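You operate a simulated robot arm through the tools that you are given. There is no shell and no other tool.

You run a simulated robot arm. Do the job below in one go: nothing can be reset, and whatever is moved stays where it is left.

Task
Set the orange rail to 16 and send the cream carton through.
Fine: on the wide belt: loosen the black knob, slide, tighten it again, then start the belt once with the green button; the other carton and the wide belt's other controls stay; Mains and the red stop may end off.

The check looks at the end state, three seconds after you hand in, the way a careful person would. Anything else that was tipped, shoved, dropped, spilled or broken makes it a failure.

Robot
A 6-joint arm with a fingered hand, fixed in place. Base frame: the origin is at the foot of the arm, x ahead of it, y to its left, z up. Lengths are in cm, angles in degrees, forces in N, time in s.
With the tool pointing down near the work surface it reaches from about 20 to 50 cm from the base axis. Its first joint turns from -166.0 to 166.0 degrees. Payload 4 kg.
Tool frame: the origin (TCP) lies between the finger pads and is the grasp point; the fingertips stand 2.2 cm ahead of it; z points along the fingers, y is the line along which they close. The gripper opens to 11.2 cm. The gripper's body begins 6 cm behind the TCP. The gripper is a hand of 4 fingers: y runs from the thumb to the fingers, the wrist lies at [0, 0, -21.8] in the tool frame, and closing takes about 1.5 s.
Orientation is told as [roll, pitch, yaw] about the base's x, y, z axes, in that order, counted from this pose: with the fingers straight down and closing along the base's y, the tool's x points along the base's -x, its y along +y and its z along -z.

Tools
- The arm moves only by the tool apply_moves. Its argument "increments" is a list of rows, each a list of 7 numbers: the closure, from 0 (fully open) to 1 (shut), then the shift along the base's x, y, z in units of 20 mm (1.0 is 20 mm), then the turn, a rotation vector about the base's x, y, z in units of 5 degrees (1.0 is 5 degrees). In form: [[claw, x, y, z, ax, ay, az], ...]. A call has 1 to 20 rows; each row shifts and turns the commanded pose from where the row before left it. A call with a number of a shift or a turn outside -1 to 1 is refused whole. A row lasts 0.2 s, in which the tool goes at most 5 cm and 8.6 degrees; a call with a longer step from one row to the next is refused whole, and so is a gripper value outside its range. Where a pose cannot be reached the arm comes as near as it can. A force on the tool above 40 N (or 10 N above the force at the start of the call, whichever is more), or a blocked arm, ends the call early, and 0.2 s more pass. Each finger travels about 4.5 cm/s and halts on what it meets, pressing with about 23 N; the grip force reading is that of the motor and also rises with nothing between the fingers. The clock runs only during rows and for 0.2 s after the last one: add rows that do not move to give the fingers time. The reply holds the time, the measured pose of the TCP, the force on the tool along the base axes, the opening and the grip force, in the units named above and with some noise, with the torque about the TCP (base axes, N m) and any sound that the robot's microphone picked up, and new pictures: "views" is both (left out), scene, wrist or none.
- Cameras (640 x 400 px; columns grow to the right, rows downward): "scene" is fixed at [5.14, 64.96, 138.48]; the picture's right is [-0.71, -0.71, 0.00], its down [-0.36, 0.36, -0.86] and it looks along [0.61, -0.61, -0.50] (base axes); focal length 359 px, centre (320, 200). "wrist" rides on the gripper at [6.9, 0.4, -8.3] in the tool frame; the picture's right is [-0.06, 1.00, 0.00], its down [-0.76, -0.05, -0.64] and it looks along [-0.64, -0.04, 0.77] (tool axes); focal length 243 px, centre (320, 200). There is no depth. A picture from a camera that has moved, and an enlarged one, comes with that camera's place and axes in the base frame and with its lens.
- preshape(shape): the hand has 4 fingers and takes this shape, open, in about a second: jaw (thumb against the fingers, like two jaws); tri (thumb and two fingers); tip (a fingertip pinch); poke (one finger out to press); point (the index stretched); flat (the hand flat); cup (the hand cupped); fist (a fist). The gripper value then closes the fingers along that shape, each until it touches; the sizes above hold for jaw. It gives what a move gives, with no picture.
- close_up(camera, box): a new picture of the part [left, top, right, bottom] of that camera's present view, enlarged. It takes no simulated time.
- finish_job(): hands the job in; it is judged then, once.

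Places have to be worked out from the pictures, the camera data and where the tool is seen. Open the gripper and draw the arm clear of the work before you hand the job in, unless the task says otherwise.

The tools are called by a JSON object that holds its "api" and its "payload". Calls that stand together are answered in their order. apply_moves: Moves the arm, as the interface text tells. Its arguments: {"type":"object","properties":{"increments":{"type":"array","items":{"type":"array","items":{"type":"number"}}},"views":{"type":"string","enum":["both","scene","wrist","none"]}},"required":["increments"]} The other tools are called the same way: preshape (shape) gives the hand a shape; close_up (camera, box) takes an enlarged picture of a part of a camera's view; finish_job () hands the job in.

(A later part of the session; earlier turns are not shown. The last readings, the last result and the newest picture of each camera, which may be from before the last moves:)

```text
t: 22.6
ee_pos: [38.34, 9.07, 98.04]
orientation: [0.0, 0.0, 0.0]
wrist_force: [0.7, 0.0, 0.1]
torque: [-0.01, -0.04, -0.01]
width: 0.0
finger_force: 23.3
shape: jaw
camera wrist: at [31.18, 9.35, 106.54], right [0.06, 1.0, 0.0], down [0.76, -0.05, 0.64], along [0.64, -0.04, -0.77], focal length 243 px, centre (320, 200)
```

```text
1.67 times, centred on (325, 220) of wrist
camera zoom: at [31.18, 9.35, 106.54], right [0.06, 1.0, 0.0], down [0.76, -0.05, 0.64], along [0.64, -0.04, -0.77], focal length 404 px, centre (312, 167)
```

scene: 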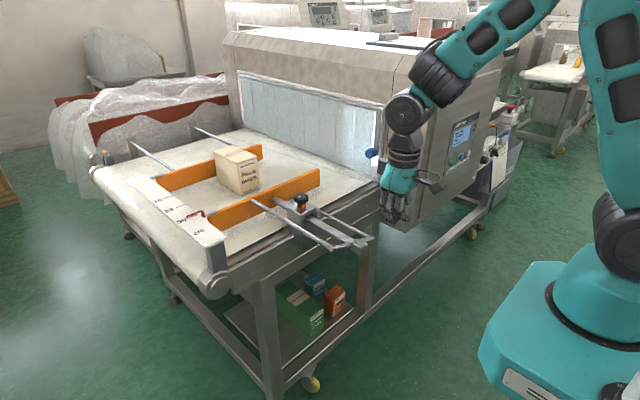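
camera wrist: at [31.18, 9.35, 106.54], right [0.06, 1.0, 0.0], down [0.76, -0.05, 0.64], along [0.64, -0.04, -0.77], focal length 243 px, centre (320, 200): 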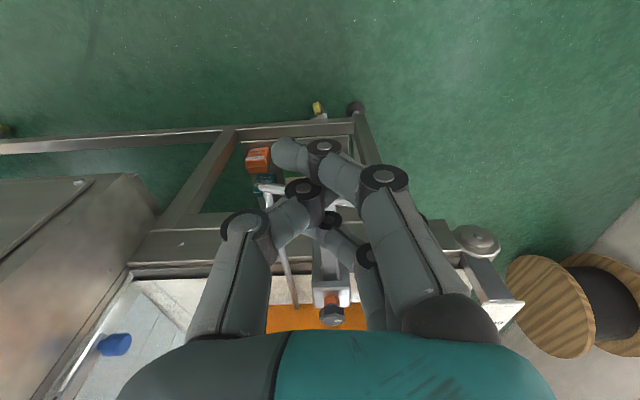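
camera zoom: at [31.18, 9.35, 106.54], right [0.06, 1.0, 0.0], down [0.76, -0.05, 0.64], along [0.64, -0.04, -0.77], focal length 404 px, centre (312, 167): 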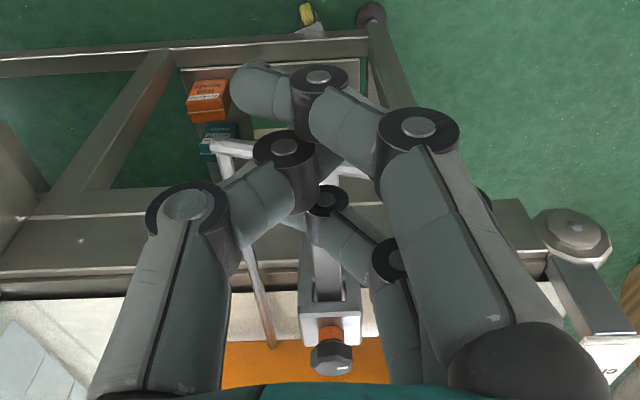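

The closed fingers reach about 2 cm below the TCP, and the leading finger sits about 2–3 cm toward +x. I descend behind the block to TCP z≈85.6, so that finger lines up with the block's face.

{"api": "apply_moves", "payload": {"increments": [[1, 0, 0, -1, 0, 0, 0], [1, 0, 0, -1, 0, 0, 0], [1, 0, 0, -1, 0, 0, 0], [1, 0, 0, -1, 0, 0, 0], [1, 0, 0, -1, 0, 0, 0], [1, 0, 0, -1, 0, 0, 0], [1, 0, 0, -0.2, 0, 0, 0], [1, 0, 0, 0, 0, 0, 0]]}}

{"api": "close_up", "payload": {"camera": "scene", "box": [310, 180, 450, 290]}}

```text
t: 24.4
ee_pos: [38.12, 9.06, 85.73]
orientation: [0.0, 0.1, 0.0]
wrist_force: [0.0, 1.1, -0.1]
torque: [0.02, -0.01, -0.02]
width: 0.0
finger_force: 22.8
shape: jaw
camera wrist: at [31.11, 9.4, 94.04], right [0.06, 1.0, 0.0], down [0.77, -0.05, 0.64], along [0.64, -0.04, -0.77], focal length 243 px, centre (320, 200)
```

scene: 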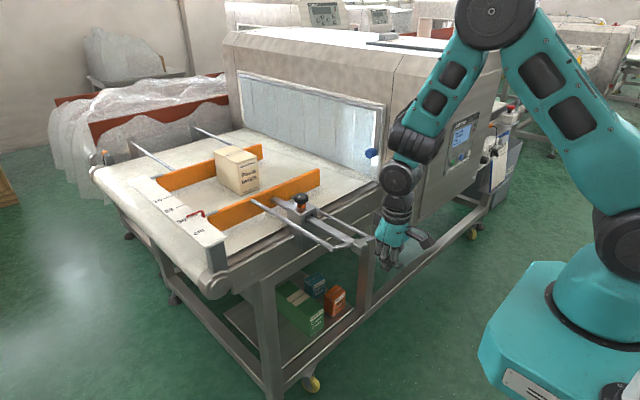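
wrist: 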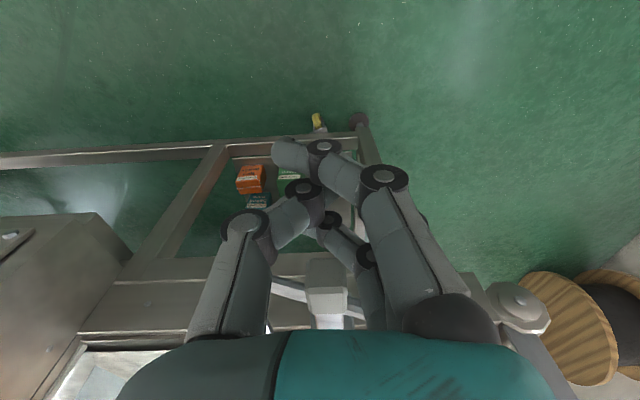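

```text
3.64 times, centred on (380, 235) of scene
camera zoom: at [5.14, 64.96, 138.48], right [-0.71, -0.71, 0.0], down [-0.36, 0.36, -0.86], along [0.61, -0.61, -0.5], focal length 1305 px, centre (102, 73)
```

zoom: 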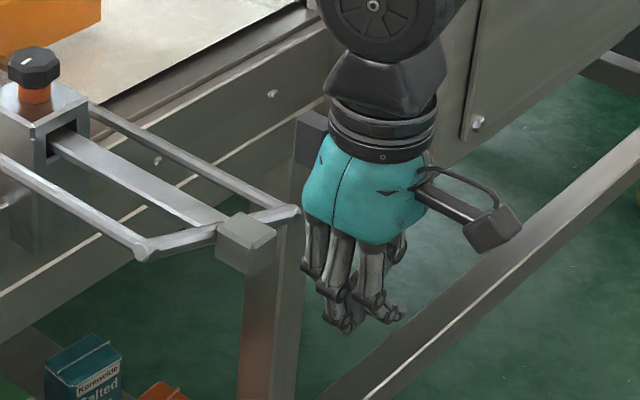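

The hand is lined up behind the end block with a gap of about 4 cm. I approach along +x, slowing for contact.

{"api": "apply_moves", "payload": {"increments": [[1, 0.6, 0, 0, 0, 0, 0], [1, 0.6, 0, 0, 0, 0, 0], [1, 0.5, 0, 0, 0, 0, 0], [1, 0.2, 0, 0, 0, 0, 0], [1, 0.2, 0, 0, 0, 0, 0], [1, 0.2, 0, 0, 0, 0, 0], [1, 0.2, 0, 0, 0, 0, 0], [1, 0.2, 0, 0, 0, 0, 0], [1, 0.2, 0, 0, 0, 0, 0], [1, 0, 0, 0, 0, 0, 0]]}}

{"api": "close_up", "payload": {"camera": "scene", "box": [310, 180, 450, 290]}}

{"api": "close_up", "payload": {"camera": "scene", "box": [130, 170, 230, 260]}}

```text
t: 26.6
ee_pos: [44.01, 9.05, 85.7]
orientation: [0.1, 0.0, 0.0]
wrist_force: [-2.8, -0.4, -0.2]
torque: [-0.03, 0.02, -0.03]
width: 0.0
finger_force: 23.3
shape: jaw
camera wrist: at [37.0, 9.38, 94.09], right [0.06, 1.0, 0.0], down [0.76, -0.05, 0.64], along [0.64, -0.04, -0.77], focal length 243 px, centre (320, 200)
```

scene: 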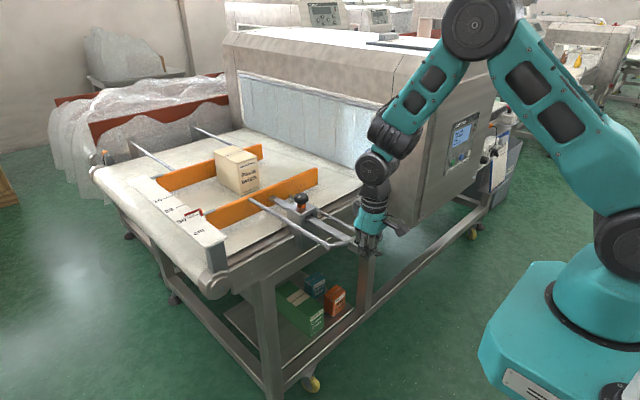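
wrist: 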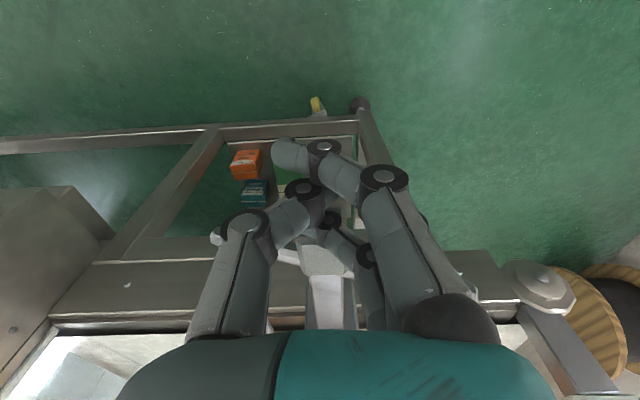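

```text
3.64 times, centred on (380, 235) of scene
camera zoom: at [5.14, 64.96, 138.48], right [-0.71, -0.71, 0.0], down [-0.36, 0.36, -0.86], along [0.61, -0.61, -0.5], focal length 1305 px, centre (102, 73)
```

zoom: 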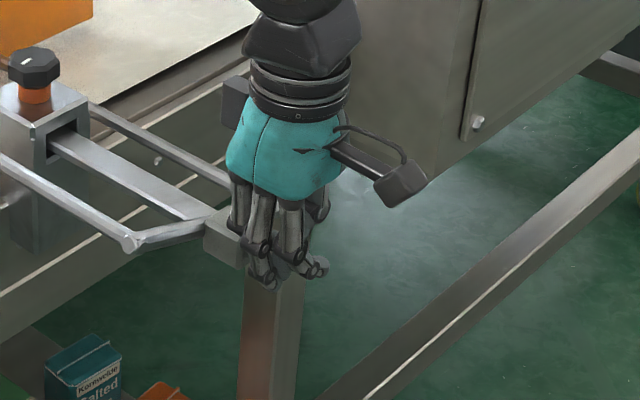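

```text
4.44 times, centred on (180, 215) of scene
camera zoom: at [5.14, 64.96, 138.48], right [-0.71, -0.71, 0.0], down [-0.36, 0.36, -0.86], along [0.61, -0.61, -0.5], focal length 1595 px, centre (942, 133)
```

zoom: 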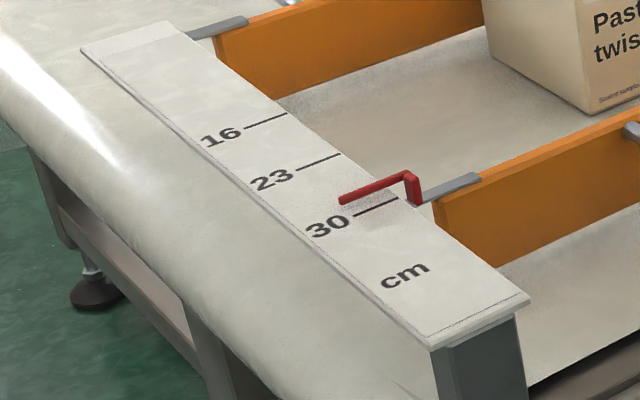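

The block moves with the hand at under 3 N and the pointer has shifted about 1 cm. I push about 11 cm further in small steps and check the pointer and the carton.

{"api": "apply_moves", "payload": {"increments": [[1, 0.4, 0, 0, 0, 0, 0], [1, 0.4, 0, 0, 0, 0, 0], [1, 0.4, 0, 0, 0, 0, 0], [1, 0.4, 0, 0, 0, 0, 0], [1, 0.4, 0, 0, 0, 0, 0], [1, 0.4, 0, 0, 0, 0, 0], [1, 0.4, 0, 0, 0, 0, 0], [1, 0.4, 0, 0, 0, 0, 0], [1, 0.4, 0, 0, 0, 0, 0], [1, 0.4, 0, 0, 0, 0, 0], [1, 0.4, 0, 0, 0, 0, 0], [1, 0.4, 0, 0, 0, 0, 0], [1, 0.4, 0, 0, 0, 0, 0], [1, 0.2, 0, 0, 0, 0, 0], [1, 0, 0, 0, 0, 0, 0]]}}

{"api": "close_up", "payload": {"camera": "scene", "box": [130, 150, 230, 260]}}

{"api": "close_up", "payload": {"camera": "scene", "box": [200, 130, 300, 230]}}

```text
t: 29.8
ee_pos: [54.88, 9.13, 85.63]
orientation: [0.0, -0.2, -0.1]
wrist_force: [-1.9, 0.3, -0.7]
torque: [-0.02, 0.01, 0.0]
width: 0.0
finger_force: 23.0
shape: jaw
camera wrist: at [47.8, 9.35, 94.09], right [0.06, 1.0, 0.0], down [0.76, -0.05, 0.64], along [0.64, -0.04, -0.77], focal length 243 px, centre (320, 200)
```

scene: 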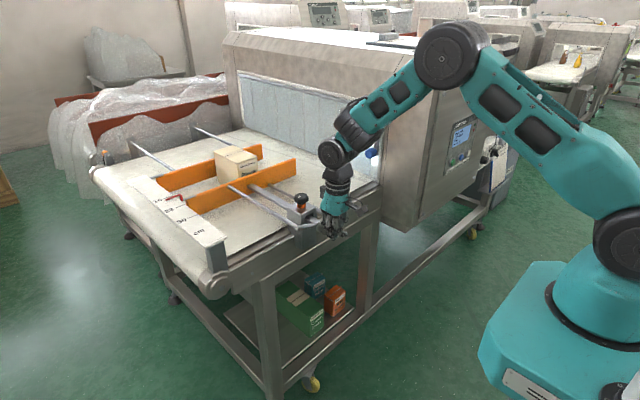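
wrist: 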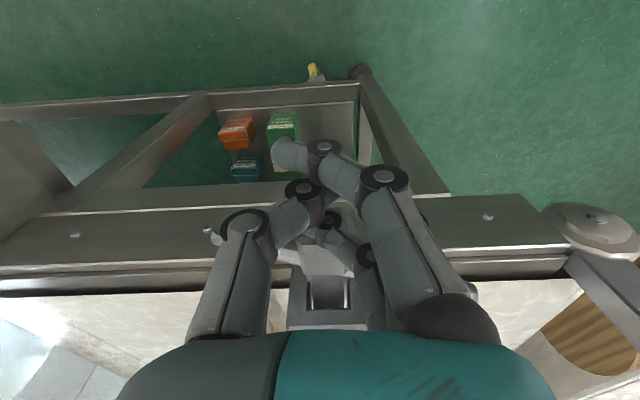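

```text
3.64 times, centred on (180, 205) of scene
camera zoom: at [5.14, 64.96, 138.48], right [-0.71, -0.71, 0.0], down [-0.36, 0.36, -0.86], along [0.61, -0.61, -0.5], focal length 1305 px, centre (829, 182)
```

zoom: 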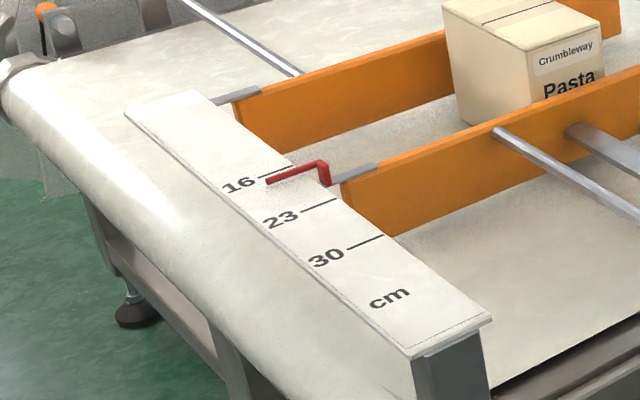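

```text
4.00 times, centred on (250, 180) of scene
camera zoom: at [5.14, 64.96, 138.48], right [-0.71, -0.71, 0.0], down [-0.36, 0.36, -0.86], along [0.61, -0.61, -0.5], focal length 1435 px, centre (600, 280)
```

zoom: 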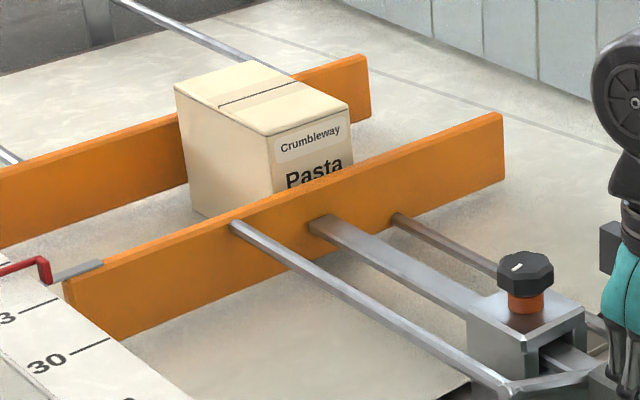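

The rail moved as expected. I enlarge the ruler with the same framing as before to compare the pointer with the 16 mark exactly as it stood against 30.

{"api": "close_up", "payload": {"camera": "scene", "box": [130, 170, 230, 260]}}

{"api": "close_up", "payload": {"camera": "scene", "box": [155, 180, 205, 215]}}

```text
4.44 times, centred on (180, 215) of scene
camera zoom: at [5.14, 64.96, 138.48], right [-0.71, -0.71, 0.0], down [-0.36, 0.36, -0.86], along [0.61, -0.61, -0.5], focal length 1595 px, centre (942, 133)
```

zoom: 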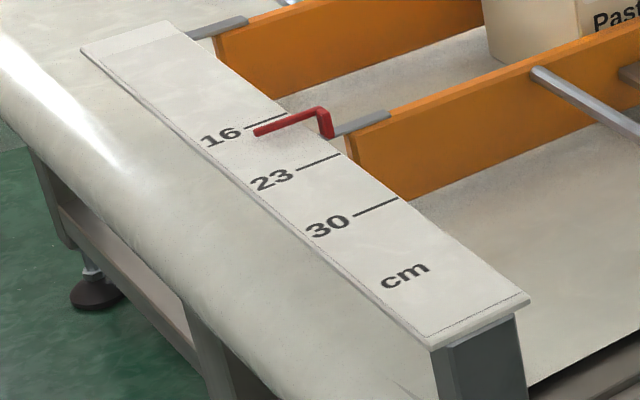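

```text
11.43 times, centred on (180, 198) of scene
camera zoom: at [5.14, 64.96, 138.48], right [-0.71, -0.71, 0.0], down [-0.36, 0.36, -0.86], along [0.61, -0.61, -0.5], focal length 4101 px, centre (1920, 229)
```

zoom: 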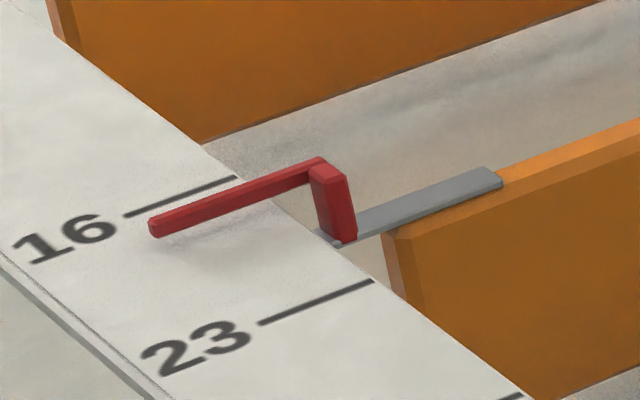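

Comparing offsets to the marks, and the rail's end corners in both frames, the rail has travelled about 12 cm; about 2 cm remain. I push another 1.8 cm slowly, since the rail will soon meet the carton's side.

{"api": "apply_moves", "payload": {"increments": [[1, 0.1, 0, 0, 0, 0, 0], [1, 0.1, 0, 0, 0, 0, 0], [1, 0.1, 0, 0, 0, 0, 0], [1, 0.1, 0, 0, 0, 0, 0], [1, 0.1, 0, 0, 0, 0, 0], [1, 0.1, 0, 0, 0, 0, 0], [1, 0.1, 0, 0, 0, 0, 0], [1, 0.1, 0, 0, 0, 0, 0], [1, 0.1, 0, 0, 0, 0, 0], [1, 0, 0, 0, 0, 0, 0]]}}

{"api": "close_up", "payload": {"camera": "scene", "box": [130, 170, 230, 260]}}

{"api": "close_up", "payload": {"camera": "scene", "box": [155, 180, 205, 215]}}

{"api": "close_up", "payload": {"camera": "scene", "box": [200, 130, 300, 230]}}

```text
t: 32.0
ee_pos: [56.83, 9.08, 85.72]
orientation: [0.1, -0.1, 0.0]
wrist_force: [-3.8, 0.6, -0.6]
torque: [0.01, 0.01, -0.01]
width: 0.0
finger_force: 22.6
shape: jaw
camera wrist: at [49.6, 9.37, 94.09], right [0.06, 1.0, 0.0], down [0.76, -0.05, 0.64], along [0.64, -0.04, -0.77], focal length 243 px, centre (320, 200)
```

scene: 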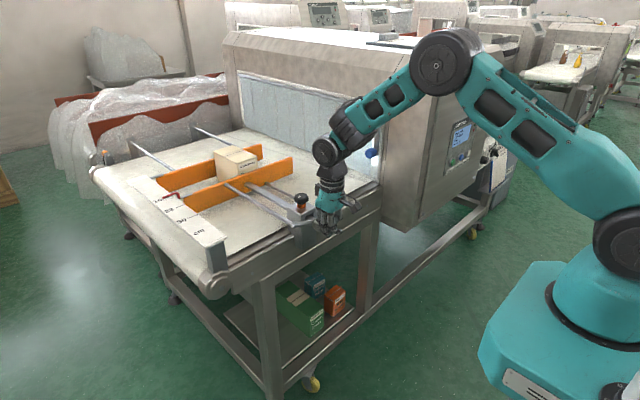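
wrist: 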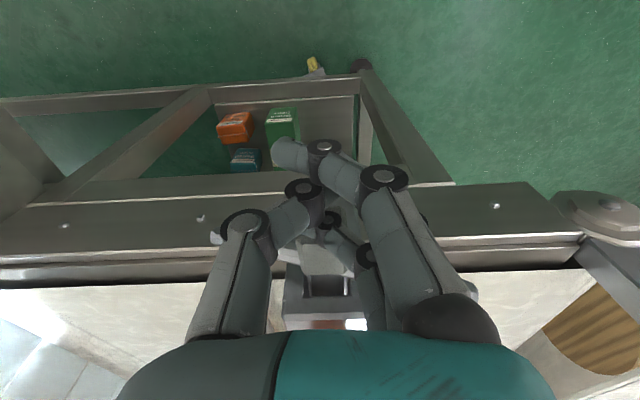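

```text
4.44 times, centred on (180, 215) of scene
camera zoom: at [5.14, 64.96, 138.48], right [-0.71, -0.71, 0.0], down [-0.36, 0.36, -0.86], along [0.61, -0.61, -0.5], focal length 1595 px, centre (942, 133)
```

zoom: 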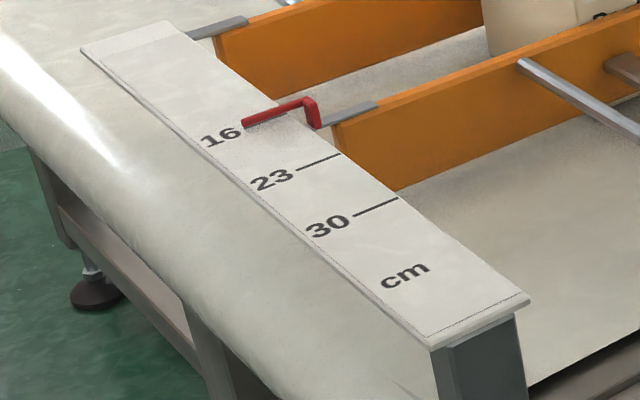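

```text
11.43 times, centred on (180, 198) of scene
camera zoom: at [5.14, 64.96, 138.48], right [-0.71, -0.71, 0.0], down [-0.36, 0.36, -0.86], along [0.61, -0.61, -0.5], focal length 4101 px, centre (1920, 229)
```

zoom: 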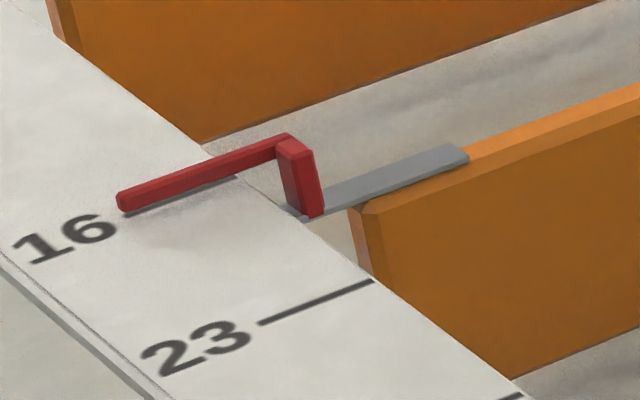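

```text
4.00 times, centred on (250, 180) of scene
camera zoom: at [5.14, 64.96, 138.48], right [-0.71, -0.71, 0.0], down [-0.36, 0.36, -0.86], along [0.61, -0.61, -0.5], focal length 1435 px, centre (600, 280)
```

zoom: 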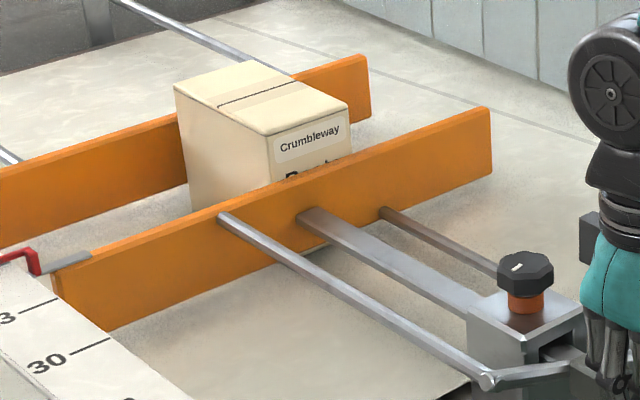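

The pointer moved by about 1.7–1.8 cm and now hides the 16 mark. In the original picture at 30 the mark was just visible below the pointer, which means about 3 mm are still missing. I nudge that far.

{"api": "apply_moves", "payload": {"increments": [[1, 0.05, 0, 0, 0, 0, 0], [1, 0.05, 0, 0, 0, 0, 0], [1, 0.05, 0, 0, 0, 0, 0], [1, 0, 0, 0, 0, 0, 0]]}}

{"api": "close_up", "payload": {"camera": "scene", "box": [130, 170, 230, 260]}}

{"api": "close_up", "payload": {"camera": "scene", "box": [155, 180, 205, 215]}}

{"api": "close_up", "payload": {"camera": "scene", "box": [200, 130, 300, 230]}}

```text
t: 33.0
ee_pos: [56.97, 9.09, 85.79]
orientation: [0.1, 0.0, 0.0]
wrist_force: [-4.1, -1.3, -0.5]
torque: [0.02, 0.03, 0.01]
width: 0.0
finger_force: 22.8
shape: jaw
camera wrist: at [49.87, 9.37, 94.11], right [0.06, 1.0, 0.0], down [0.76, -0.05, 0.64], along [0.64, -0.04, -0.77], focal length 243 px, centre (320, 200)
```

scene: 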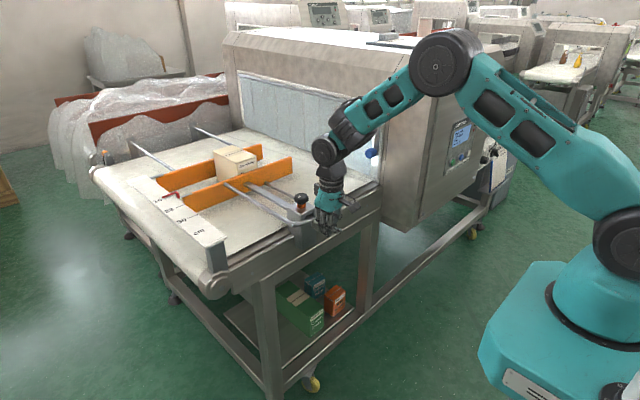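
wrist: 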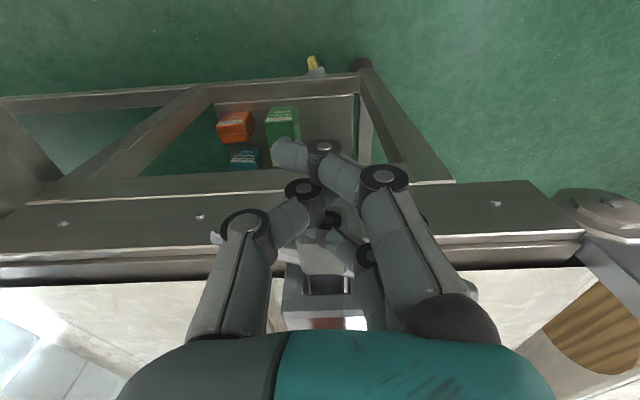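

```text
4.44 times, centred on (180, 215) of scene
camera zoom: at [5.14, 64.96, 138.48], right [-0.71, -0.71, 0.0], down [-0.36, 0.36, -0.86], along [0.61, -0.61, -0.5], focal length 1595 px, centre (942, 133)
```

zoom: 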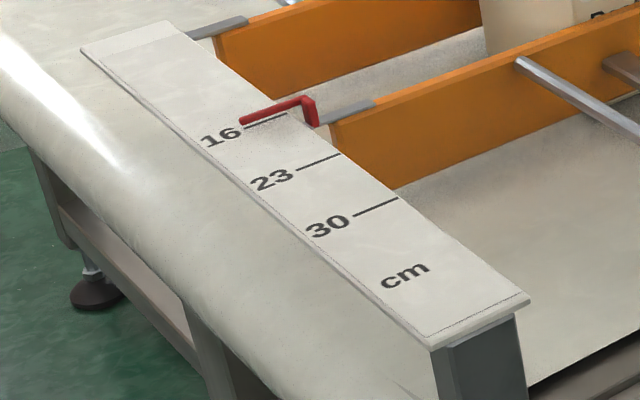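

```text
11.43 times, centred on (180, 198) of scene
camera zoom: at [5.14, 64.96, 138.48], right [-0.71, -0.71, 0.0], down [-0.36, 0.36, -0.86], along [0.61, -0.61, -0.5], focal length 4101 px, centre (1920, 229)
```

zoom: 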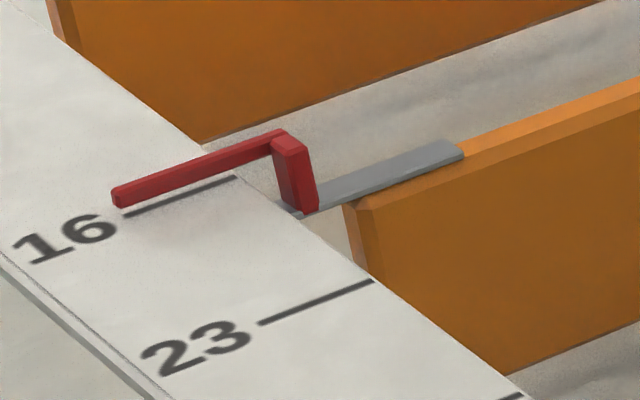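

```text
4.00 times, centred on (250, 180) of scene
camera zoom: at [5.14, 64.96, 138.48], right [-0.71, -0.71, 0.0], down [-0.36, 0.36, -0.86], along [0.61, -0.61, -0.5], focal length 1435 px, centre (600, 280)
```

zoom: 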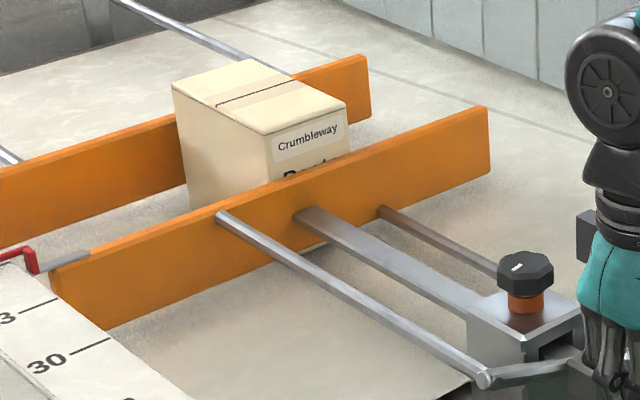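

The pointer now stands against 16 exactly as it stood against 30 at the start, so the gap is about 16 cm. I back off the block, rise, and go back over the knob at yaw +40°. The earlier forces put the knob's true axis at about (68.0, 9.1).

{"api": "apply_moves", "payload": {"increments": [[1, -0.8, 0, 0, 0, 0, 0], [1, -0.8, 0, 0, 0, 0, 0], [1, 0, 0, 0.95, 0, 0, 0], [1, 0, 0, 0.95, 0, 0, 0], [1, 0, 0, 0.95, 0, 0, 0], [1, 0, 0, 0.95, 0, 0, 0], [1, 0, 0, 0.95, 0, 0, 0], [1, 0, 0, 0.95, 0, 0, 0], [1, 0, 0, 0.95, 0, 0, 0], [0.9, 0.92, -0.02, 0, 0, 0, 1], [0.8, 0.92, -0.02, 0, 0, 0, 1], [0.7, 0.92, -0.02, 0, 0, 0, 1], [0.6, 0.92, -0.02, 0, 0, 0, 1], [0.5, 0.92, -0.02, 0, 0, 0, 1], [0.4, 0.92, -0.02, 0, 0, 0, 1], [0.3, 0.92, -0.01, 0, 0, 0, 1], [0.3, 0.92, 0, 0, 0, 0, 1], [0.3, 0, 0, 0, 0, 0, 0]]}}

{"api": "close_up", "payload": {"camera": "scene", "box": [130, 170, 230, 260]}}

{"api": "close_up", "payload": {"camera": "wrist", "box": [270, 70, 390, 170]}}

```text
t: 36.8
ee_pos: [68.51, 8.9, 99.02]
orientation: [0.0, 0.0, 40.1]
wrist_force: [-0.4, -0.3, -0.7]
torque: [-0.02, 0.0, -0.03]
width: 7.79
finger_force: 0.2
shape: jaw
camera wrist: at [62.73, 4.53, 107.39], right [-0.59, 0.8, 0.0], down [0.62, 0.45, 0.64], along [0.52, 0.38, -0.77], focal length 243 px, centre (320, 200)
```

scene: 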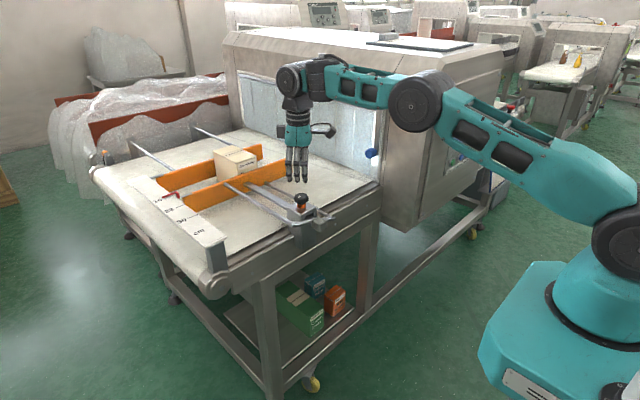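
wrist: 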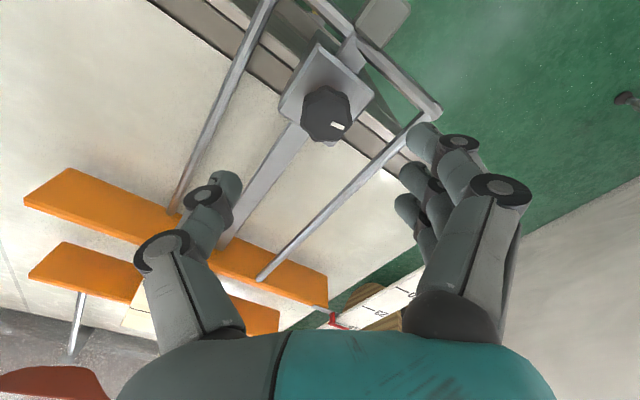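

```text
4.44 times, centred on (180, 215) of scene
camera zoom: at [5.14, 64.96, 138.48], right [-0.71, -0.71, 0.0], down [-0.36, 0.36, -0.86], along [0.61, -0.61, -0.5], focal length 1595 px, centre (942, 133)
```

zoom: 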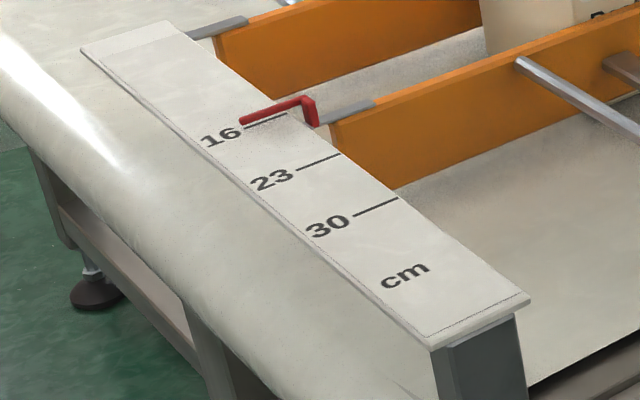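

```text
4.00 times, centred on (330, 120) of wrist
camera zoom: at [62.73, 4.53, 107.39], right [-0.59, 0.8, 0.0], down [0.62, 0.45, 0.64], along [0.52, 0.38, -0.77], focal length 970 px, centre (280, 520)
```

zoom: 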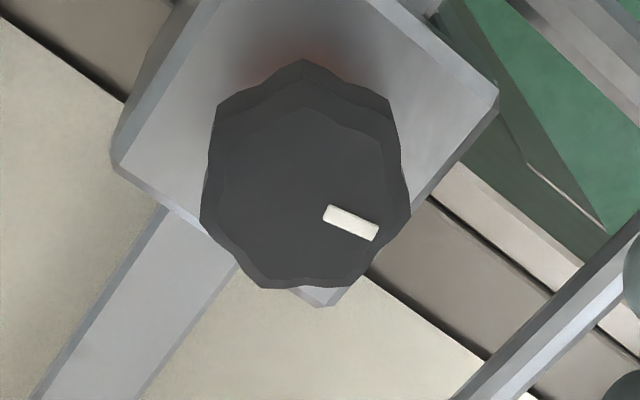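

The pointer stayed at 16 after release. I descend onto the knob the same way as before (TCP z≈90.2) and close on it.

{"api": "close_up", "payload": {"camera": "wrist", "box": [290, 270, 420, 350]}}

{"api": "apply_moves", "payload": {"increments": [[0.3, 0, 0, -0.9, 0, 0, 0], [0.3, 0, 0, -0.9, 0, 0, 0], [0.3, 0, 0, -0.9, 0, 0, 0], [0.3, 0, 0, -0.9, 0, 0, 0], [0.3, 0, 0, -0.8, 0, 0, 0], [0.3, 0, 0, 0, 0, 0, 0], [0.45, 0, 0, 0, 0, 0, 0], [0.55, 0, 0, 0, 0, 0, 0], [0.65, 0, 0, 0, 0, 0, 0], [0.75, 0, 0, 0, 0, 0, 0], [0.85, 0, 0, 0, 0, 0, 0], [0.95, 0, 0, 0, 0, 0, 0], [1, 0, 0, 0, 0, 0, 0], [1, 0, 0, 0, 0, 0, 0]]}}

```text
4.92 times, centred on (355, 310) of wrist
camera zoom: at [62.73, 4.53, 107.39], right [-0.59, 0.8, 0.0], down [0.62, 0.45, 0.64], along [0.52, 0.38, -0.77], focal length 1194 px, centre (148, -342)
```

zoom: 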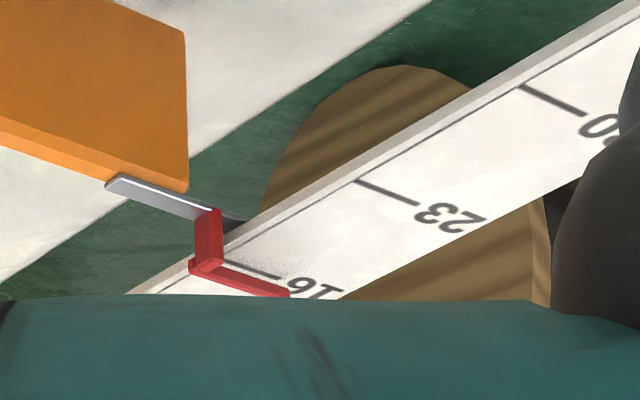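

```text
t: 39.8
ee_pos: [68.54, 8.86, 90.21]
orientation: [0.0, -0.1, 40.0]
wrist_force: [1.3, 0.7, -4.0]
torque: [-0.03, -0.05, -0.02]
width: 2.22
finger_force: 22.4
shape: jaw
camera wrist: at [62.69, 4.59, 98.55], right [-0.59, 0.81, 0.0], down [0.62, 0.45, 0.64], along [0.52, 0.38, -0.77], focal length 243 px, centre (320, 200)
```

scene: 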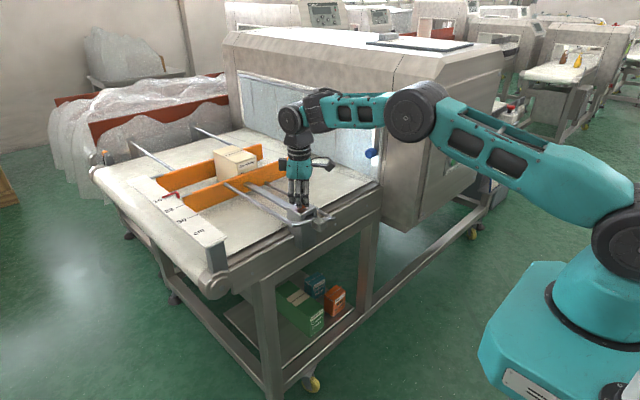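
wrist: 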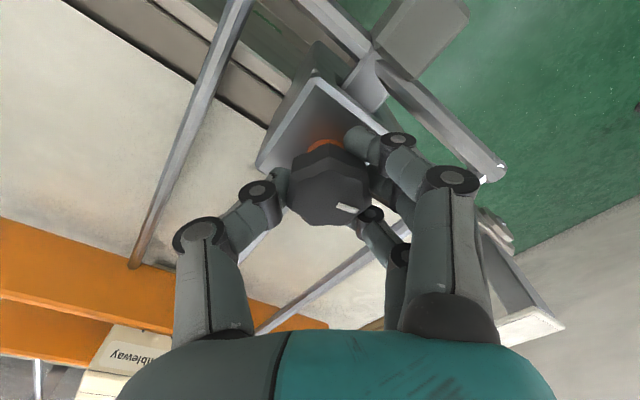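

The grip settled with almost no sideways force. I turn clockwise 75° along the arc that keeps the knob's axis centred, then check.

{"api": "apply_moves", "payload": {"increments": [[1, -0.014, -0.019, 0, 0, 0, -1], [1, -0.014, -0.019, 0, 0, 0, -1], [1, -0.014, -0.019, 0, 0, 0, -1], [1, -0.018, -0.015, 0, 0, 0, -1], [1, -0.018, -0.015, 0, 0, 0, -1], [1, -0.018, -0.015, 0, 0, 0, -1], [1, -0.0215, -0.01, 0, 0, 0, -1], [1, -0.0215, -0.01, 0, 0, 0, -1], [1, -0.0215, -0.01, 0, 0, 0, -1], [1, -0.023, -0.004, 0, 0, 0, -1], [1, -0.023, -0.004, 0, 0, 0, -1], [1, -0.023, -0.004, 0, 0, 0, -1], [1, -0.023, 0.002, 0, 0, 0, -1], [1, -0.023, 0.002, 0, 0, 0, -1], [1, -0.023, 0.002, 0, 0, 0, -1], [1, 0, 0, 0, 0, 0, 0]]}}

{"api": "close_up", "payload": {"camera": "scene", "box": [270, 170, 340, 230]}}

{"api": "close_up", "payload": {"camera": "wrist", "box": [240, 100, 440, 260]}}

```text
t: 43.2
ee_pos: [67.84, 8.49, 90.16]
orientation: [0.0, -0.1, -35.1]
wrist_force: [8.7, 0.1, -9.2]
torque: [-0.05, -0.14, -0.02]
width: 2.15
finger_force: 23.2
shape: jaw
camera wrist: at [62.33, 12.71, 98.58], right [0.63, 0.78, 0.0], down [0.6, -0.48, 0.64], along [0.5, -0.4, -0.77], focal length 243 px, centre (320, 200)
```

scene: 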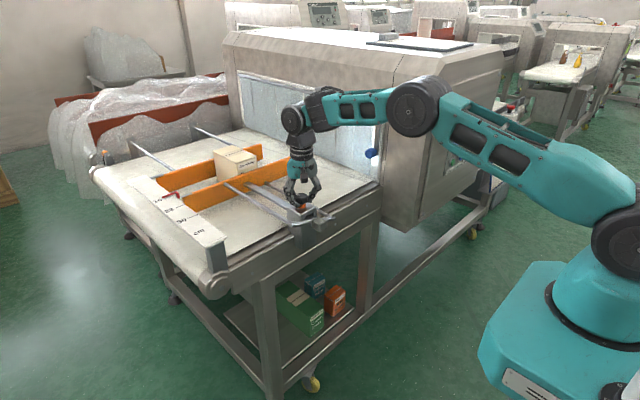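
wrist: 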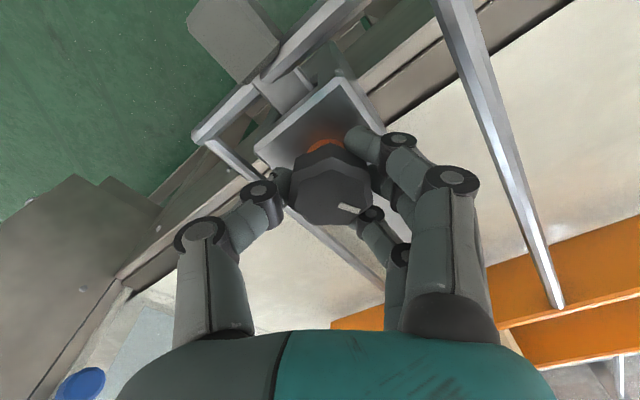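

```text
6.67 times, centred on (305, 200) of scene
camera zoom: at [5.14, 64.96, 138.48], right [-0.71, -0.71, 0.0], down [-0.36, 0.36, -0.86], along [0.61, -0.61, -0.5], focal length 2392 px, centre (420, 200)
```

zoom: 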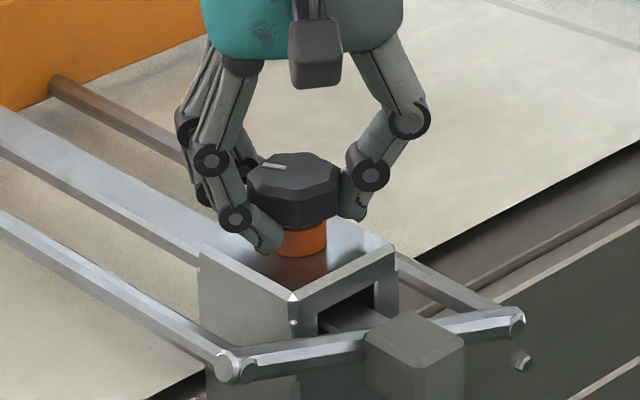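

```text
2.50 times, centred on (340, 180) of wrist
camera zoom: at [62.33, 12.71, 98.58], right [0.63, 0.78, 0.0], down [0.6, -0.48, 0.64], along [0.5, -0.4, -0.77], focal length 606 px, centre (270, 250)
```

zoom: 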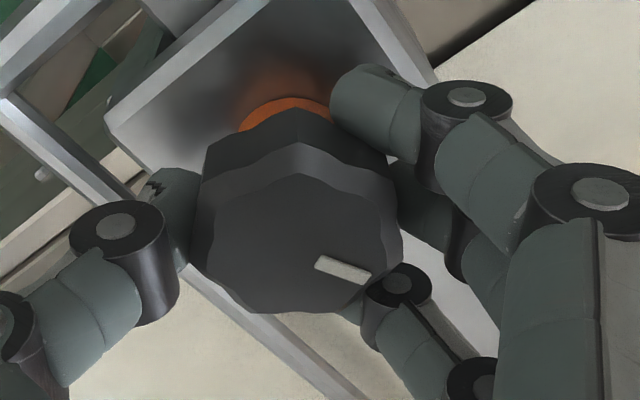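

The knob follows the hand and the collar still shows orange, about 15° short of its start. I continue clockwise 20°, watching torque and collar.

{"api": "apply_moves", "payload": {"increments": [[1, 0, 0.005, 0, 0, 0, -1], [1, 0, 0.005, 0, 0, 0, -1], [1, -0.02, 0.008, 0, 0, 0, -1], [1, -0.02, 0.008, 0, 0, 0, -1], [1, 0, 0, 0, 0, 0, 0]]}}

{"api": "close_up", "payload": {"camera": "scene", "box": [270, 170, 340, 230]}}

{"api": "close_up", "payload": {"camera": "wrist", "box": [240, 100, 440, 260]}}

```text
t: 44.4
ee_pos: [67.82, 8.56, 90.3]
orientation: [0.0, 0.1, -55.1]
wrist_force: [0.2, -2.7, -6.2]
torque: [-0.08, 0.01, 0.01]
width: 2.14
finger_force: 22.7
shape: jaw
camera wrist: at [64.01, 14.37, 98.57], right [0.85, 0.52, 0.0], down [0.4, -0.66, 0.64], along [0.33, -0.55, -0.77], focal length 243 px, centre (320, 200)
```

scene: 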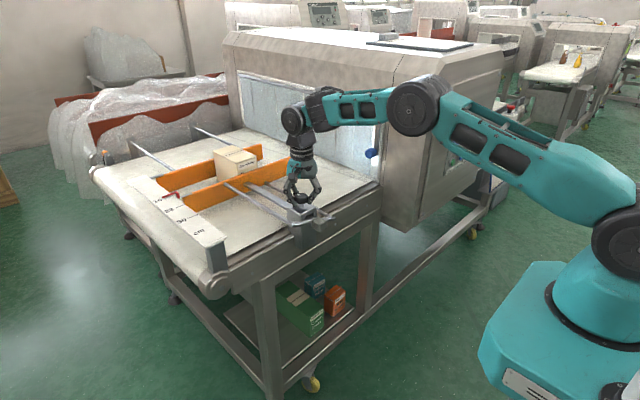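
wrist: 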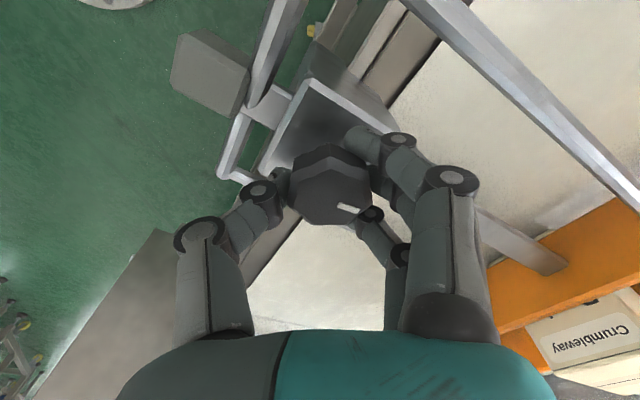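

```text
6.67 times, centred on (305, 200) of scene
camera zoom: at [5.14, 64.96, 138.48], right [-0.71, -0.71, 0.0], down [-0.36, 0.36, -0.86], along [0.61, -0.61, -0.5], focal length 2392 px, centre (420, 200)
```

zoom: 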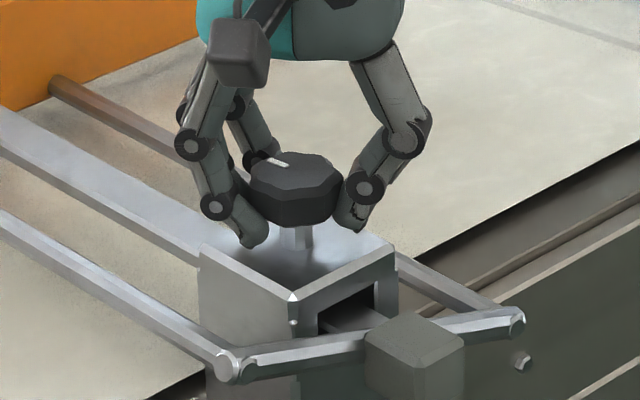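

```text
2.50 times, centred on (340, 180) of wrist
camera zoom: at [64.01, 14.37, 98.57], right [0.85, 0.52, 0.0], down [0.4, -0.66, 0.64], along [0.33, -0.55, -0.77], focal length 606 px, centre (270, 250)
```

zoom: 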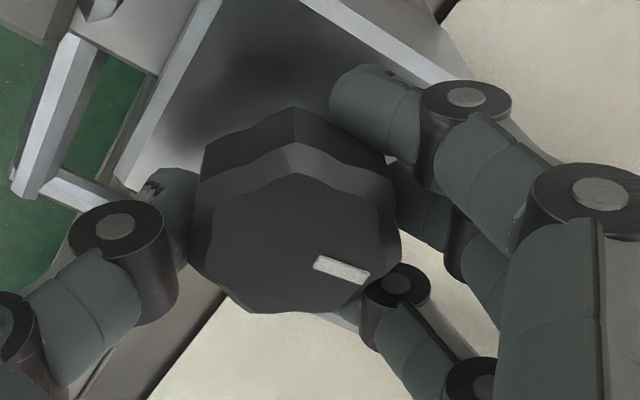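

The collar is grey again and the mark is back where it started, so the knob is locked. I add a final 10° clockwise to make it snug and watch the torque.

{"api": "apply_moves", "payload": {"increments": [[1, -0.02, 0.008, 0, 0, 0, -1], [1, -0.02, 0.008, 0, 0, 0, -1], [1, 0, 0, 0, 0, 0, 0]]}}

{"api": "close_up", "payload": {"camera": "scene", "box": [270, 170, 340, 230]}}

{"api": "close_up", "payload": {"camera": "wrist", "box": [240, 100, 440, 260]}}

```text
t: 45.2
ee_pos: [67.79, 8.54, 90.14]
orientation: [0.1, -0.1, -65.0]
wrist_force: [2.5, -3.8, -6.5]
torque: [-0.05, -0.01, 0.34]
width: 2.11
finger_force: 23.1
shape: jaw
camera wrist: at [65.02, 14.94, 98.57], right [0.93, 0.36, 0.0], down [0.28, -0.71, 0.64], along [0.23, -0.6, -0.77], focal length 243 px, centre (320, 200)
```

scene: 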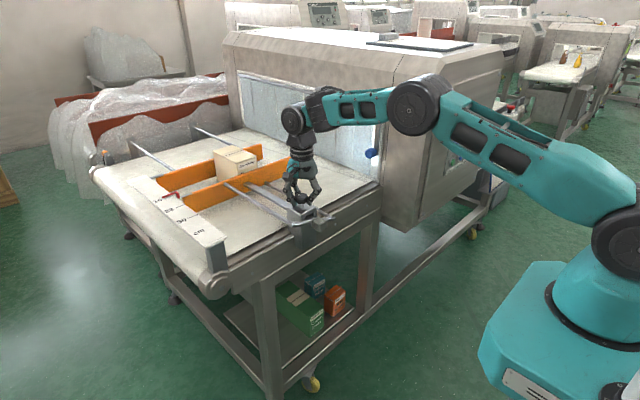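
wrist: 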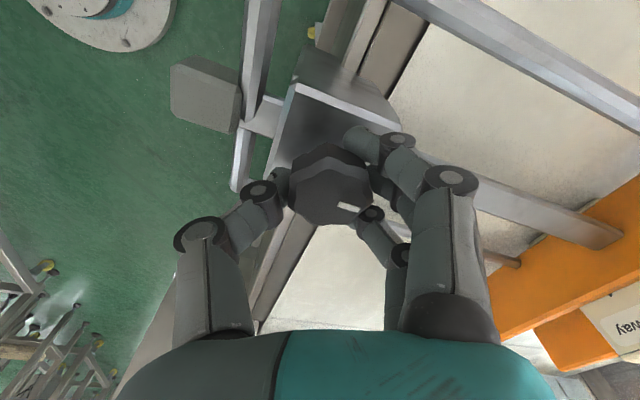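

```text
6.67 times, centred on (305, 200) of scene
camera zoom: at [5.14, 64.96, 138.48], right [-0.71, -0.71, 0.0], down [-0.36, 0.36, -0.86], along [0.61, -0.61, -0.5], focal length 2392 px, centre (420, 200)
```

zoom: 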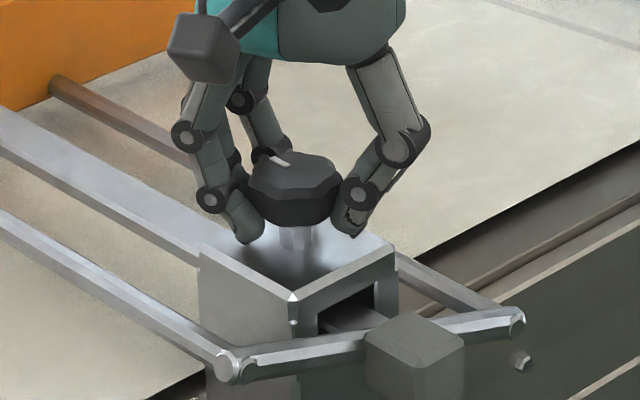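

```text
2.50 times, centred on (340, 180) of wrist
camera zoom: at [65.02, 14.94, 98.57], right [0.93, 0.36, 0.0], down [0.28, -0.71, 0.64], along [0.23, -0.6, -0.77], focal length 606 px, centre (270, 250)
```

zoom: 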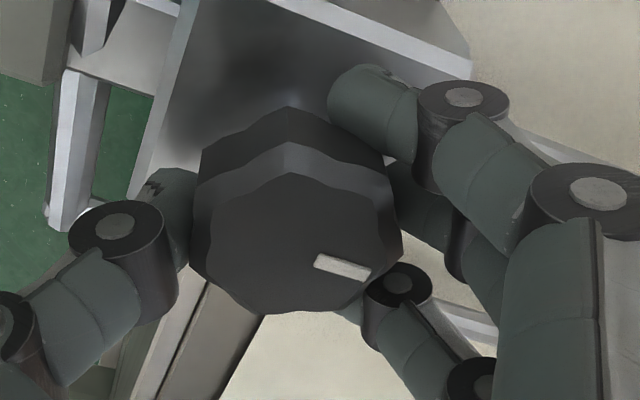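

The torque rose to 0.34 N m: the knob is tight against its stop. I release, rise, and check the knob and the pointer.

{"api": "apply_moves", "payload": {"increments": [[0.8, 0, 0, 0, 0, 0, 0], [0.6, 0, 0, 0, 0, 0, 0], [0.4, 0, 0, 0, 0, 0, 0], [0.3, 0, 0, 0, 0, 0, 0], [0.3, 0, 0, 0, 0, 0, 0], [0.3, 0, 0, 0, 0, 0, 0], [0.3, 0, 0, 0, 0, 0, 0], [0.3, 0, 0, 0.5, 0, 0, 0], [0.3, 0, 0, 1, 0, 0, 0], [0.3, 0, 0, 1, 0, 0, 0], [0.3, 0, 0, 1, 0, 0, 0], [0.3, 0, 0, 1, 0, 0, 0], [0.3, 0, 0, 0, 0, 0, 0]]}}

{"api": "close_up", "payload": {"camera": "scene", "box": [270, 170, 340, 230]}}

{"api": "close_up", "payload": {"camera": "scene", "box": [130, 170, 230, 260]}}

{"api": "close_up", "payload": {"camera": "scene", "box": [200, 130, 300, 230]}}

{"api": "close_up", "payload": {"camera": "scene", "box": [440, 90, 530, 190]}}

```text
t: 48.0
ee_pos: [67.61, 8.8, 99.28]
orientation: [0.1, 0.1, -65.0]
wrist_force: [-0.4, -0.6, 0.0]
torque: [-0.02, 0.0, 0.0]
width: 7.82
finger_force: 0.1
shape: jaw
camera wrist: at [65.05, 15.04, 107.58], right [0.93, 0.36, 0.0], down [0.28, -0.71, 0.64], along [0.23, -0.6, -0.77], focal length 243 px, centre (320, 200)
```

scene: 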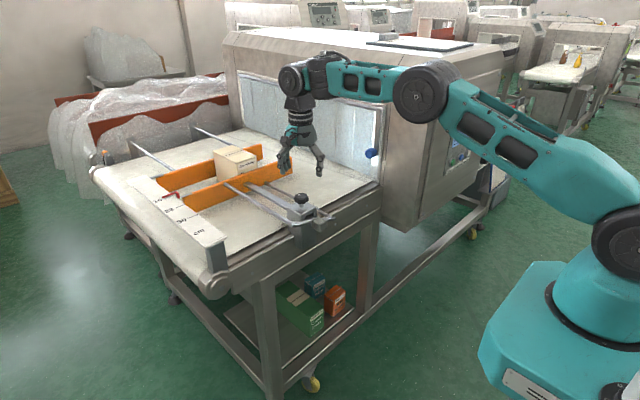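
wrist: 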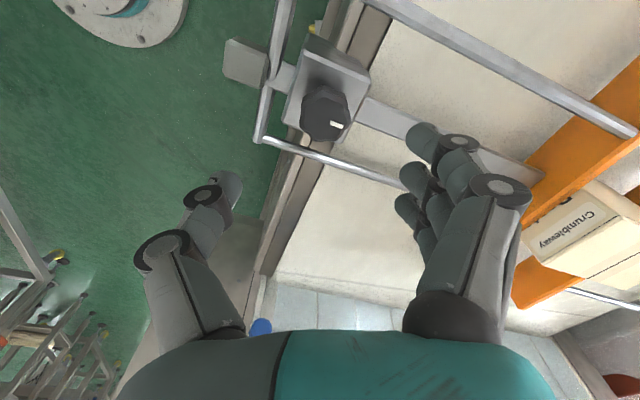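

```text
6.67 times, centred on (305, 200) of scene
camera zoom: at [5.14, 64.96, 138.48], right [-0.71, -0.71, 0.0], down [-0.36, 0.36, -0.86], along [0.61, -0.61, -0.5], focal length 2392 px, centre (420, 200)
```

zoom: 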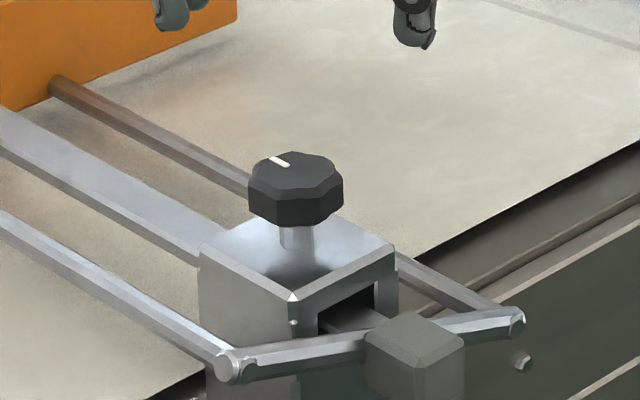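

```text
4.44 times, centred on (180, 215) of scene
camera zoom: at [5.14, 64.96, 138.48], right [-0.71, -0.71, 0.0], down [-0.36, 0.36, -0.86], along [0.61, -0.61, -0.5], focal length 1595 px, centre (942, 133)
```

zoom: 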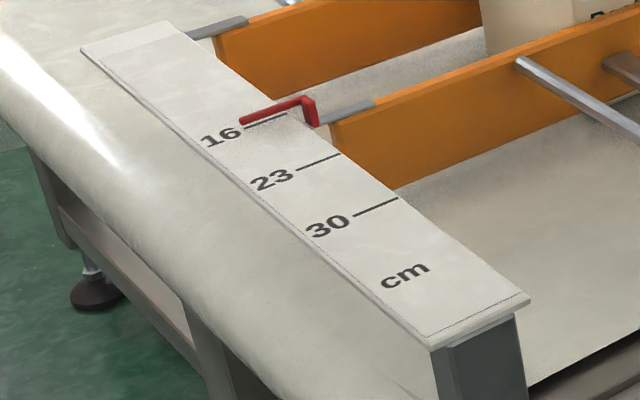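

```text
4.00 times, centred on (250, 180) of scene
camera zoom: at [5.14, 64.96, 138.48], right [-0.71, -0.71, 0.0], down [-0.36, 0.36, -0.86], along [0.61, -0.61, -0.5], focal length 1435 px, centre (600, 280)
```

zoom: 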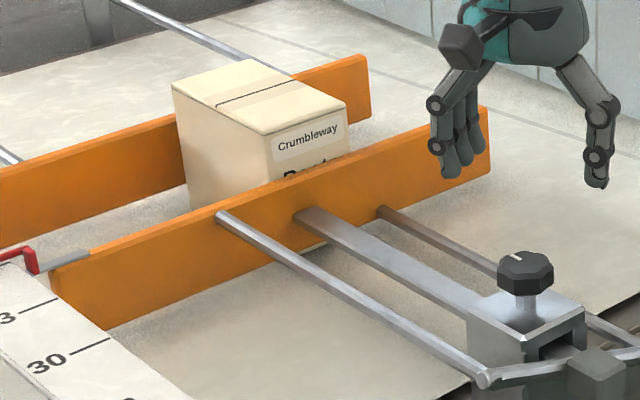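

```text
4.00 times, centred on (485, 140) of scene
camera zoom: at [5.14, 64.96, 138.48], right [-0.71, -0.71, 0.0], down [-0.36, 0.36, -0.86], along [0.61, -0.61, -0.5], focal length 1435 px, centre (-340, 440)
```

zoom: 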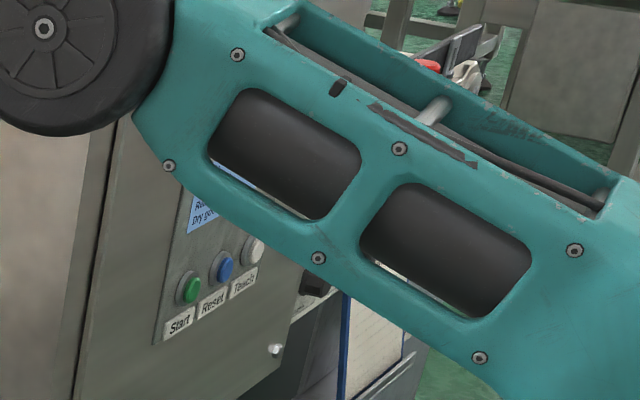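

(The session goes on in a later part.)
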